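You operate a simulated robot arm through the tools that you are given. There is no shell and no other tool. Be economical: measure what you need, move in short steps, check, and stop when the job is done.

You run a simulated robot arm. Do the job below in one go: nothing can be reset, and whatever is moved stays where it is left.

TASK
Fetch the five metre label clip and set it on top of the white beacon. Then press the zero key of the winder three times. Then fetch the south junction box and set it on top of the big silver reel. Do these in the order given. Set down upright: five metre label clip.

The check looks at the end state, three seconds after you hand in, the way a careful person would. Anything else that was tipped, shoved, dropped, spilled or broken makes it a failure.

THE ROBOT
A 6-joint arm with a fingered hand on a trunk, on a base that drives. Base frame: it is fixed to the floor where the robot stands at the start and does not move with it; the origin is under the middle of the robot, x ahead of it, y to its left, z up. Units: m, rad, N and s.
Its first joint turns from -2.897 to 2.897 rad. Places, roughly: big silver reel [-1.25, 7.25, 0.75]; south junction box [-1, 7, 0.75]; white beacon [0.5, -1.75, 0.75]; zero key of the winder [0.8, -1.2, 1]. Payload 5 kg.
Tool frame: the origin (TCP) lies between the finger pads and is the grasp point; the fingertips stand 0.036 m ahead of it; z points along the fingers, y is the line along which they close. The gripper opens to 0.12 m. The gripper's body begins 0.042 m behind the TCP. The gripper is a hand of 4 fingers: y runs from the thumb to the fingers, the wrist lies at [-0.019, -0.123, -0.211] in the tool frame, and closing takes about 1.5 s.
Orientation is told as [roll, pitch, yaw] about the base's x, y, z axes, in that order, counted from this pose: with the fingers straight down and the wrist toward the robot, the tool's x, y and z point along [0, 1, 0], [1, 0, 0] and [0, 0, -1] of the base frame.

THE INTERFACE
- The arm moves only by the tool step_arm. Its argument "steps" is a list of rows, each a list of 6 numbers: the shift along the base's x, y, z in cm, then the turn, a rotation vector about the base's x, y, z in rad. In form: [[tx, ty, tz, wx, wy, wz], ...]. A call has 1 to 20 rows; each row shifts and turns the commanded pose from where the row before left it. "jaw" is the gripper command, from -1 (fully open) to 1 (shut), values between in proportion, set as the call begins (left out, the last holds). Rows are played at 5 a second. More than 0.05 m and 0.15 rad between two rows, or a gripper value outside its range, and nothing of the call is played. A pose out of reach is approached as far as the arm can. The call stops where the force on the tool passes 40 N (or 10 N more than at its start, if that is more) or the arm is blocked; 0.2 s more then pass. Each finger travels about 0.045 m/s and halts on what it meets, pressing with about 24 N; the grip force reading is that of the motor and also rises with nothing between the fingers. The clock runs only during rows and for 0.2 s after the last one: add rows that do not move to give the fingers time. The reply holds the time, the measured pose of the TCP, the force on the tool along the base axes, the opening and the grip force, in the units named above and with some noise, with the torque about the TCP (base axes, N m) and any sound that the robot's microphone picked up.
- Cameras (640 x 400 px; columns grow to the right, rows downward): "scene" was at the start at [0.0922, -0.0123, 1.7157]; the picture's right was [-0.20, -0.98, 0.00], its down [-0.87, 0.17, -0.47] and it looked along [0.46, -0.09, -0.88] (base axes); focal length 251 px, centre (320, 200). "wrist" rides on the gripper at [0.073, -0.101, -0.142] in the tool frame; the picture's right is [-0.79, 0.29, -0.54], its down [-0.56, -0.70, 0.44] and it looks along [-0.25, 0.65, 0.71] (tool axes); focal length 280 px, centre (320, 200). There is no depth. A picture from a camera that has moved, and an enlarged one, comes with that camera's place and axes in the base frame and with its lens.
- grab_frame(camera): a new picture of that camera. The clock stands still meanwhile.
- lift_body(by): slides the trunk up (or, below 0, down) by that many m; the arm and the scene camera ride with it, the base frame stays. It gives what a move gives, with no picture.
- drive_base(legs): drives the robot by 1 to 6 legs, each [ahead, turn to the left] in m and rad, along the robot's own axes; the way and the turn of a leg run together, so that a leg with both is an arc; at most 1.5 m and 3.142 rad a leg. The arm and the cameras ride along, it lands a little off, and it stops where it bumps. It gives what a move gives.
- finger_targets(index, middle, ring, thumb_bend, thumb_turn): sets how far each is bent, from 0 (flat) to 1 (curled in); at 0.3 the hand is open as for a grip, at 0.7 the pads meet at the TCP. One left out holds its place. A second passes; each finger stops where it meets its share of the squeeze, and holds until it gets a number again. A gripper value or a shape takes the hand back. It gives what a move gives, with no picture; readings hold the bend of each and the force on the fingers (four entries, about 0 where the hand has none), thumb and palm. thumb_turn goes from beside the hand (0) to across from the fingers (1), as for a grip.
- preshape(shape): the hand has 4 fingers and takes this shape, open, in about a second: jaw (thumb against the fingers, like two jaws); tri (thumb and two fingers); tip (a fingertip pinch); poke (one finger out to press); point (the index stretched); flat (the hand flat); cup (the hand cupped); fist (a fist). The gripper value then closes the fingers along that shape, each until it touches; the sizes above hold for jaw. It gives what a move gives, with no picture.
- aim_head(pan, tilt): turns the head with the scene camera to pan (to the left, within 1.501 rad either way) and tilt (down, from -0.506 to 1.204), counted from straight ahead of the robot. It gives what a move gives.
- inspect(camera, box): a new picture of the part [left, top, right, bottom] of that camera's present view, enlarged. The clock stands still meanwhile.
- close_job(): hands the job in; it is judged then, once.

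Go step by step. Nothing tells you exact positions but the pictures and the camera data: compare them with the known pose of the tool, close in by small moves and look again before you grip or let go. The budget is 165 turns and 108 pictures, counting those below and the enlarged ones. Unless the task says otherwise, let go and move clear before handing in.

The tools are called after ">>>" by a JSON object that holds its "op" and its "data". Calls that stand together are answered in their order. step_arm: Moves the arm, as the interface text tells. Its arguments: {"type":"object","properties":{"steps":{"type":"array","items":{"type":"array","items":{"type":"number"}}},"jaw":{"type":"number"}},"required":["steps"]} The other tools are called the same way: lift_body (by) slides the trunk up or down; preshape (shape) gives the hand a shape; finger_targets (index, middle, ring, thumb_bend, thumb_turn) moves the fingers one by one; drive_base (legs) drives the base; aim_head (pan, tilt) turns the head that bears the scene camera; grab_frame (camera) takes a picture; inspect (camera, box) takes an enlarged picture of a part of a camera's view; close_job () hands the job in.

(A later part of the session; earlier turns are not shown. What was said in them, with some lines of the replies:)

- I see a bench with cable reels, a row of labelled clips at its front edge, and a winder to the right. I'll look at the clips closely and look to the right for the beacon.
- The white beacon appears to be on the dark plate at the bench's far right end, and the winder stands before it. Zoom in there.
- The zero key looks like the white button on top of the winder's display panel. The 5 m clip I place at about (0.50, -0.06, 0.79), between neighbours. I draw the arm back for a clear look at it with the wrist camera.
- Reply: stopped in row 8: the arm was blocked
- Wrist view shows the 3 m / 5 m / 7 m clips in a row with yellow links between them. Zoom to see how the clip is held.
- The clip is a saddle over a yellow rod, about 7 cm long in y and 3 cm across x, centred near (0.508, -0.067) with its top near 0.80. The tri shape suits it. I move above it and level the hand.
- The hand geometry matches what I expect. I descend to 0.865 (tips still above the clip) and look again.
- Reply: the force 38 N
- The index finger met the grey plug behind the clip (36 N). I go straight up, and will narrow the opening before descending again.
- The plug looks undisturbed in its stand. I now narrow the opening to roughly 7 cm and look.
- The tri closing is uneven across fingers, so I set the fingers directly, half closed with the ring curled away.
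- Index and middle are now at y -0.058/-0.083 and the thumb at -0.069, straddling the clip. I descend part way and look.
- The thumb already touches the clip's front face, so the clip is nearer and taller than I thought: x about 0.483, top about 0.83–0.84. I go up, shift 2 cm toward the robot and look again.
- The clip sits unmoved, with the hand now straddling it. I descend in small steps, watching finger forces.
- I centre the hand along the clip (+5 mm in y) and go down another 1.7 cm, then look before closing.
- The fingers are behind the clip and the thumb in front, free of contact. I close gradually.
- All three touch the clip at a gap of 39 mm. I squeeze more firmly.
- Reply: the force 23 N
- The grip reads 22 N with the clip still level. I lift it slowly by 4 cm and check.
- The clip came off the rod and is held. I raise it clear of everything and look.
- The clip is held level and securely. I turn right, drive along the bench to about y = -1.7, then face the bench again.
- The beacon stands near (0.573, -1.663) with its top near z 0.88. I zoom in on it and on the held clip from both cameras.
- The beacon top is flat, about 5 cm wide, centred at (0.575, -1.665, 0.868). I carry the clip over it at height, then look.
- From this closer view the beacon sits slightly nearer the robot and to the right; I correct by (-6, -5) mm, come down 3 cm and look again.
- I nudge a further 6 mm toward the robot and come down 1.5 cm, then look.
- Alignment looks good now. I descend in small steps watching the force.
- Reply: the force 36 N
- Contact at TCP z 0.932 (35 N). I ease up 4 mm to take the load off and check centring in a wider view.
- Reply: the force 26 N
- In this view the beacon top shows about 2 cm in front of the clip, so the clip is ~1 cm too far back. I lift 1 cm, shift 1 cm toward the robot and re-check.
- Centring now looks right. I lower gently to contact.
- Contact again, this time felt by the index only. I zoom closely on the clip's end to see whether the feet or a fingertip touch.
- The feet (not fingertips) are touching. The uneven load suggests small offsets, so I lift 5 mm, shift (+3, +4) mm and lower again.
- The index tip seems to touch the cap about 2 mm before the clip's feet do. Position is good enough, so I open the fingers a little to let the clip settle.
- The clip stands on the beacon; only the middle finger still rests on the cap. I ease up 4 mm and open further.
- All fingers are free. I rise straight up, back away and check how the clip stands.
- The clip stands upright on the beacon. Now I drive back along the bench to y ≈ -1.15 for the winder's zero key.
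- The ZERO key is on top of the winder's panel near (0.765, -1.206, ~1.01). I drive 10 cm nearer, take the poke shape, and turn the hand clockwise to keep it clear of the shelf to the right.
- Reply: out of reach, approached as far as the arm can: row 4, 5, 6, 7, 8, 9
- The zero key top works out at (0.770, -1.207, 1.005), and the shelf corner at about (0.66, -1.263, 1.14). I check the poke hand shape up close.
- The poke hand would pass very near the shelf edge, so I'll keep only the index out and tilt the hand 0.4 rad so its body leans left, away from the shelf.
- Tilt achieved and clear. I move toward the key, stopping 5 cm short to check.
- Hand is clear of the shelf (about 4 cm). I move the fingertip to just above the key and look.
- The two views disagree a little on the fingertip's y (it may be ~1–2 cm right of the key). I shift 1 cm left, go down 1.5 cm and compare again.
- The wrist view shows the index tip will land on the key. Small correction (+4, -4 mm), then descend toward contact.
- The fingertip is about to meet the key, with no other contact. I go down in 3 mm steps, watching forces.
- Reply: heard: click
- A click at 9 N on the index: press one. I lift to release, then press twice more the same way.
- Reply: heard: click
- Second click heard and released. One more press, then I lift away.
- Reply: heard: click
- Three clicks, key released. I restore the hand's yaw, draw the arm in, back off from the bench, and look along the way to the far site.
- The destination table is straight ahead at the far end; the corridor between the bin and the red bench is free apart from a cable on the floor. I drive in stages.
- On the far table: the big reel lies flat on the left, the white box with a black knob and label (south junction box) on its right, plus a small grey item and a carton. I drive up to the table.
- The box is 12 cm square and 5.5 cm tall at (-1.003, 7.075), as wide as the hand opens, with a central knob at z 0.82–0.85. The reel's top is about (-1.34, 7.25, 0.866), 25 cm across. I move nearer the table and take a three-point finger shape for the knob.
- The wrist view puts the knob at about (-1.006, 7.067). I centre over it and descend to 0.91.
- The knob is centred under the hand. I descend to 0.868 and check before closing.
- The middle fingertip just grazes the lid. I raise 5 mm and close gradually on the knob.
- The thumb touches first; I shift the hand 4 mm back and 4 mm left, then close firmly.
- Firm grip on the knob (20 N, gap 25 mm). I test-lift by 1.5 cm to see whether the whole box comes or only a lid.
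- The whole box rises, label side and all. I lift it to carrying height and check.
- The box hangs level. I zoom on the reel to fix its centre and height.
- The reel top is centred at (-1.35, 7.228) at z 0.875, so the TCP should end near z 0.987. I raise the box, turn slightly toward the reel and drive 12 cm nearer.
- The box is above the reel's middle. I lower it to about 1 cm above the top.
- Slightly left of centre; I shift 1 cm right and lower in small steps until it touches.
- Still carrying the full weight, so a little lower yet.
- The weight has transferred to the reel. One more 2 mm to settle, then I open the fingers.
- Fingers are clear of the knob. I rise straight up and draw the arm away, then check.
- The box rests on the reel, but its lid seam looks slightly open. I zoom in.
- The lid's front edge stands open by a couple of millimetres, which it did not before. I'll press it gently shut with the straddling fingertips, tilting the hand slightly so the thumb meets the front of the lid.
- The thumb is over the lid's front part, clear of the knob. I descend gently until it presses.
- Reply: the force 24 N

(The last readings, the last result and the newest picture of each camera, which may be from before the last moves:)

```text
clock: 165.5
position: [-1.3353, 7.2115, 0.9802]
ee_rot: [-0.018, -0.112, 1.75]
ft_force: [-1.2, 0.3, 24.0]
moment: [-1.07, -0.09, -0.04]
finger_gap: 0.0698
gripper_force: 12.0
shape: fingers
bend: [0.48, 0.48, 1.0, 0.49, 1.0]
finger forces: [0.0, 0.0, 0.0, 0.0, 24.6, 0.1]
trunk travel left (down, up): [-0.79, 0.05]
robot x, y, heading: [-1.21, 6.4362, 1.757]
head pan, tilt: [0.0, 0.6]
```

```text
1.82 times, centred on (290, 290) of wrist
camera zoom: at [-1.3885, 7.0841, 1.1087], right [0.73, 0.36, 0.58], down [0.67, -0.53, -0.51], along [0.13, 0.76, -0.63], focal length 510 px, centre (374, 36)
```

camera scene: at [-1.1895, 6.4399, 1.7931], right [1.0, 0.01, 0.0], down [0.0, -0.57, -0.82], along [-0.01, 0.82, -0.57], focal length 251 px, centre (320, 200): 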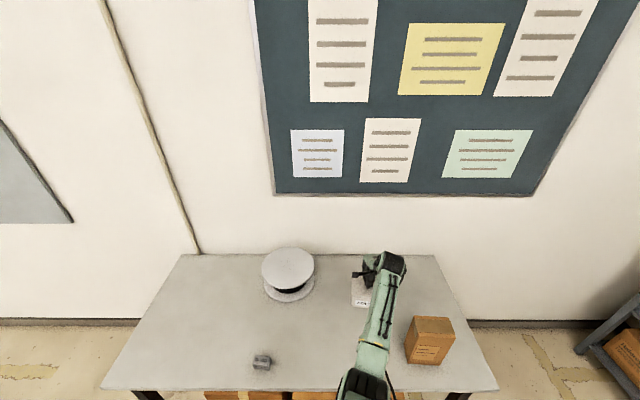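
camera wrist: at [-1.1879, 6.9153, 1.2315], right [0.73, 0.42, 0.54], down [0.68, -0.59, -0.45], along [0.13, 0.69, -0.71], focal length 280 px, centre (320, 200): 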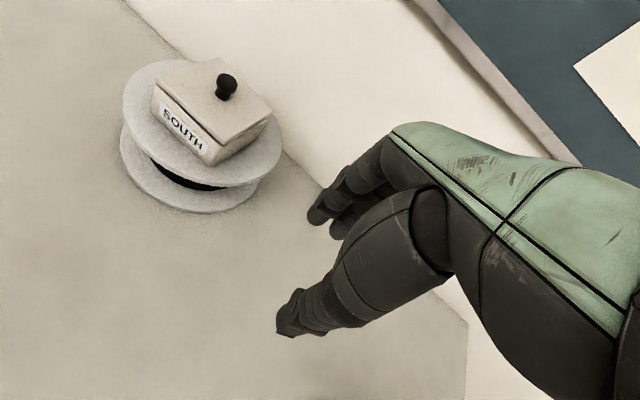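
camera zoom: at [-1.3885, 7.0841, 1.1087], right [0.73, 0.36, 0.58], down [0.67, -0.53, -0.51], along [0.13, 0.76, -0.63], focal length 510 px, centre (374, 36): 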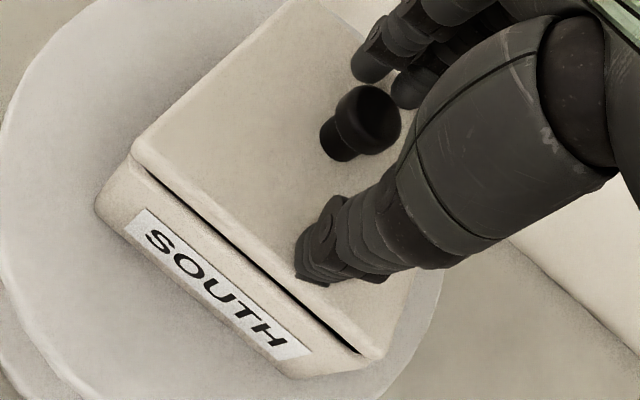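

24 N on the thumb did not visibly close the gap. I press a little more, up to the limit of about 38 N, then lift off and look again.

>>> {"op": "step_arm", "data": {"steps": [[0, 0, -0.2, 0, 0, 0], [0, 0, 0, 0, 0, 0]]}}

>>> {"op": "step_arm", "data": {"steps": [[0, 0, 1, 0, 0, 0], [0, 0, 2, 0, 0, 0], [0, 0, 3, 0, 0, 0], [0, 0, 3, 0, 0, 0], [0, 0, 3, -0.05, 0, 0], [2, -3, 0, -0.05, 0, 0], [3, -4, 0, 0, 0, 0], [3, -4, 0, 0, 0, 0], [4, -3, 0, 0, 0, 0], [4, -3, 0, 0, 0, 0], [4, -2, 0, 0, 0, 0]]}}

>>> {"op": "inspect", "data": {"camera": "wrist", "box": [130, 30, 300, 180]}}

>>> {"op": "inspect", "data": {"camera": "scene", "box": [305, 260, 345, 300]}}

```text
clock: 166.1
position: [-1.3347, 7.2108, 0.9809]
ee_rot: [-0.017, -0.117, 1.753]
ft_force: [-0.9, 0.5, 37.1]
moment: [-1.66, -0.16, -0.08]
finger_gap: 0.0696
gripper_force: 18.3
shape: fingers
bend: [0.48, 0.48, 1.0, 0.49, 1.0]
finger forces: [0.1, 0.1, 0.1, 0.0, 36.8, 0.1]
trunk travel left (down, up): [-0.79, 0.05]
robot x, y, heading: [-1.2109, 6.4355, 1.756]
head pan, tilt: [0.0, 0.6]
```

```text
clock: 168.5
position: [-1.1335, 7.0193, 1.0954]
ee_rot: [0.002, -0.007, 1.753]
ft_force: [0.6, -0.2, -0.4]
moment: [0.01, 0.01, 0.0]
finger_gap: 0.07
gripper_force: 0.1
shape: fingers
bend: [0.48, 0.48, 1.0, 0.48, 1.0]
finger forces: [0.0, 0.1, 0.0, 0.1, 0.0, 0.1]
trunk travel left (down, up): [-0.79, 0.05]
robot x, y, heading: [-1.2051, 6.439, 1.758]
head pan, tilt: [0.0, 0.6]
```

```text
2.67 times, centred on (215, 105) of wrist
camera zoom: at [-1.1876, 6.9065, 1.2367], right [0.73, 0.42, 0.54], down [0.68, -0.58, -0.45], along [0.13, 0.69, -0.71], focal length 748 px, centre (600, 453)
```

zoom: 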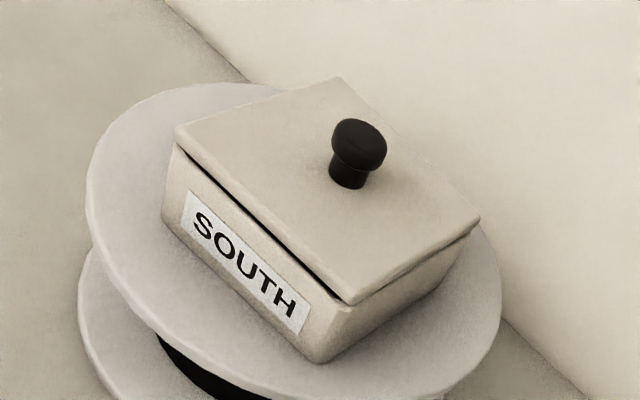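

```text
10.00 times, centred on (325, 280) of scene
camera zoom: at [-1.2311, 6.5533, 1.7933], right [0.98, 0.18, 0.0], down [0.1, -0.56, -0.83], along [-0.15, 0.81, -0.56], focal length 2510 px, centre (270, -600)
```

zoom: 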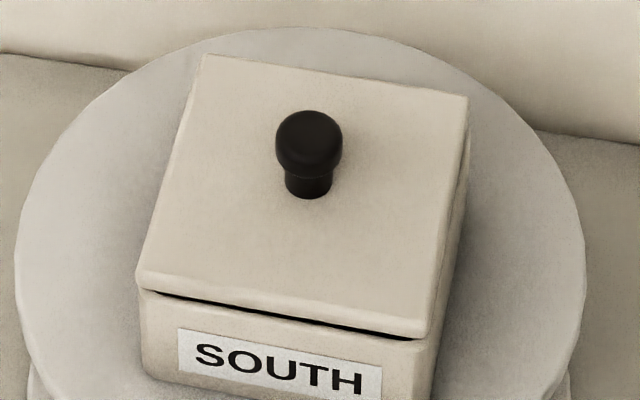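

The junction box stands level on the middle of the reel, still lidded and undisturbed by the press, and the arm is clear. All three parts are done, so I hand in.

>>> {"op": "close_job", "data": {}}

```text
The job is handed in.
```

All three parts were done in order and I handed the job in, though the junction box lid is slightly ajar.

- **Five metre label clip:** it stands upright on the white beacon.
- **Zero key:** I pressed it three times and heard a click on each press.
- **South junction box:** it rests near the centre of the big silver reel. After I set it down, the front edge of its lid stood about 3 mm open, and pressing with up to 37 N did not close it.
- **Grey plug:** early on, the index finger pressed the grey plug behind the clips at about 36 N. It looked undisturbed afterwards.
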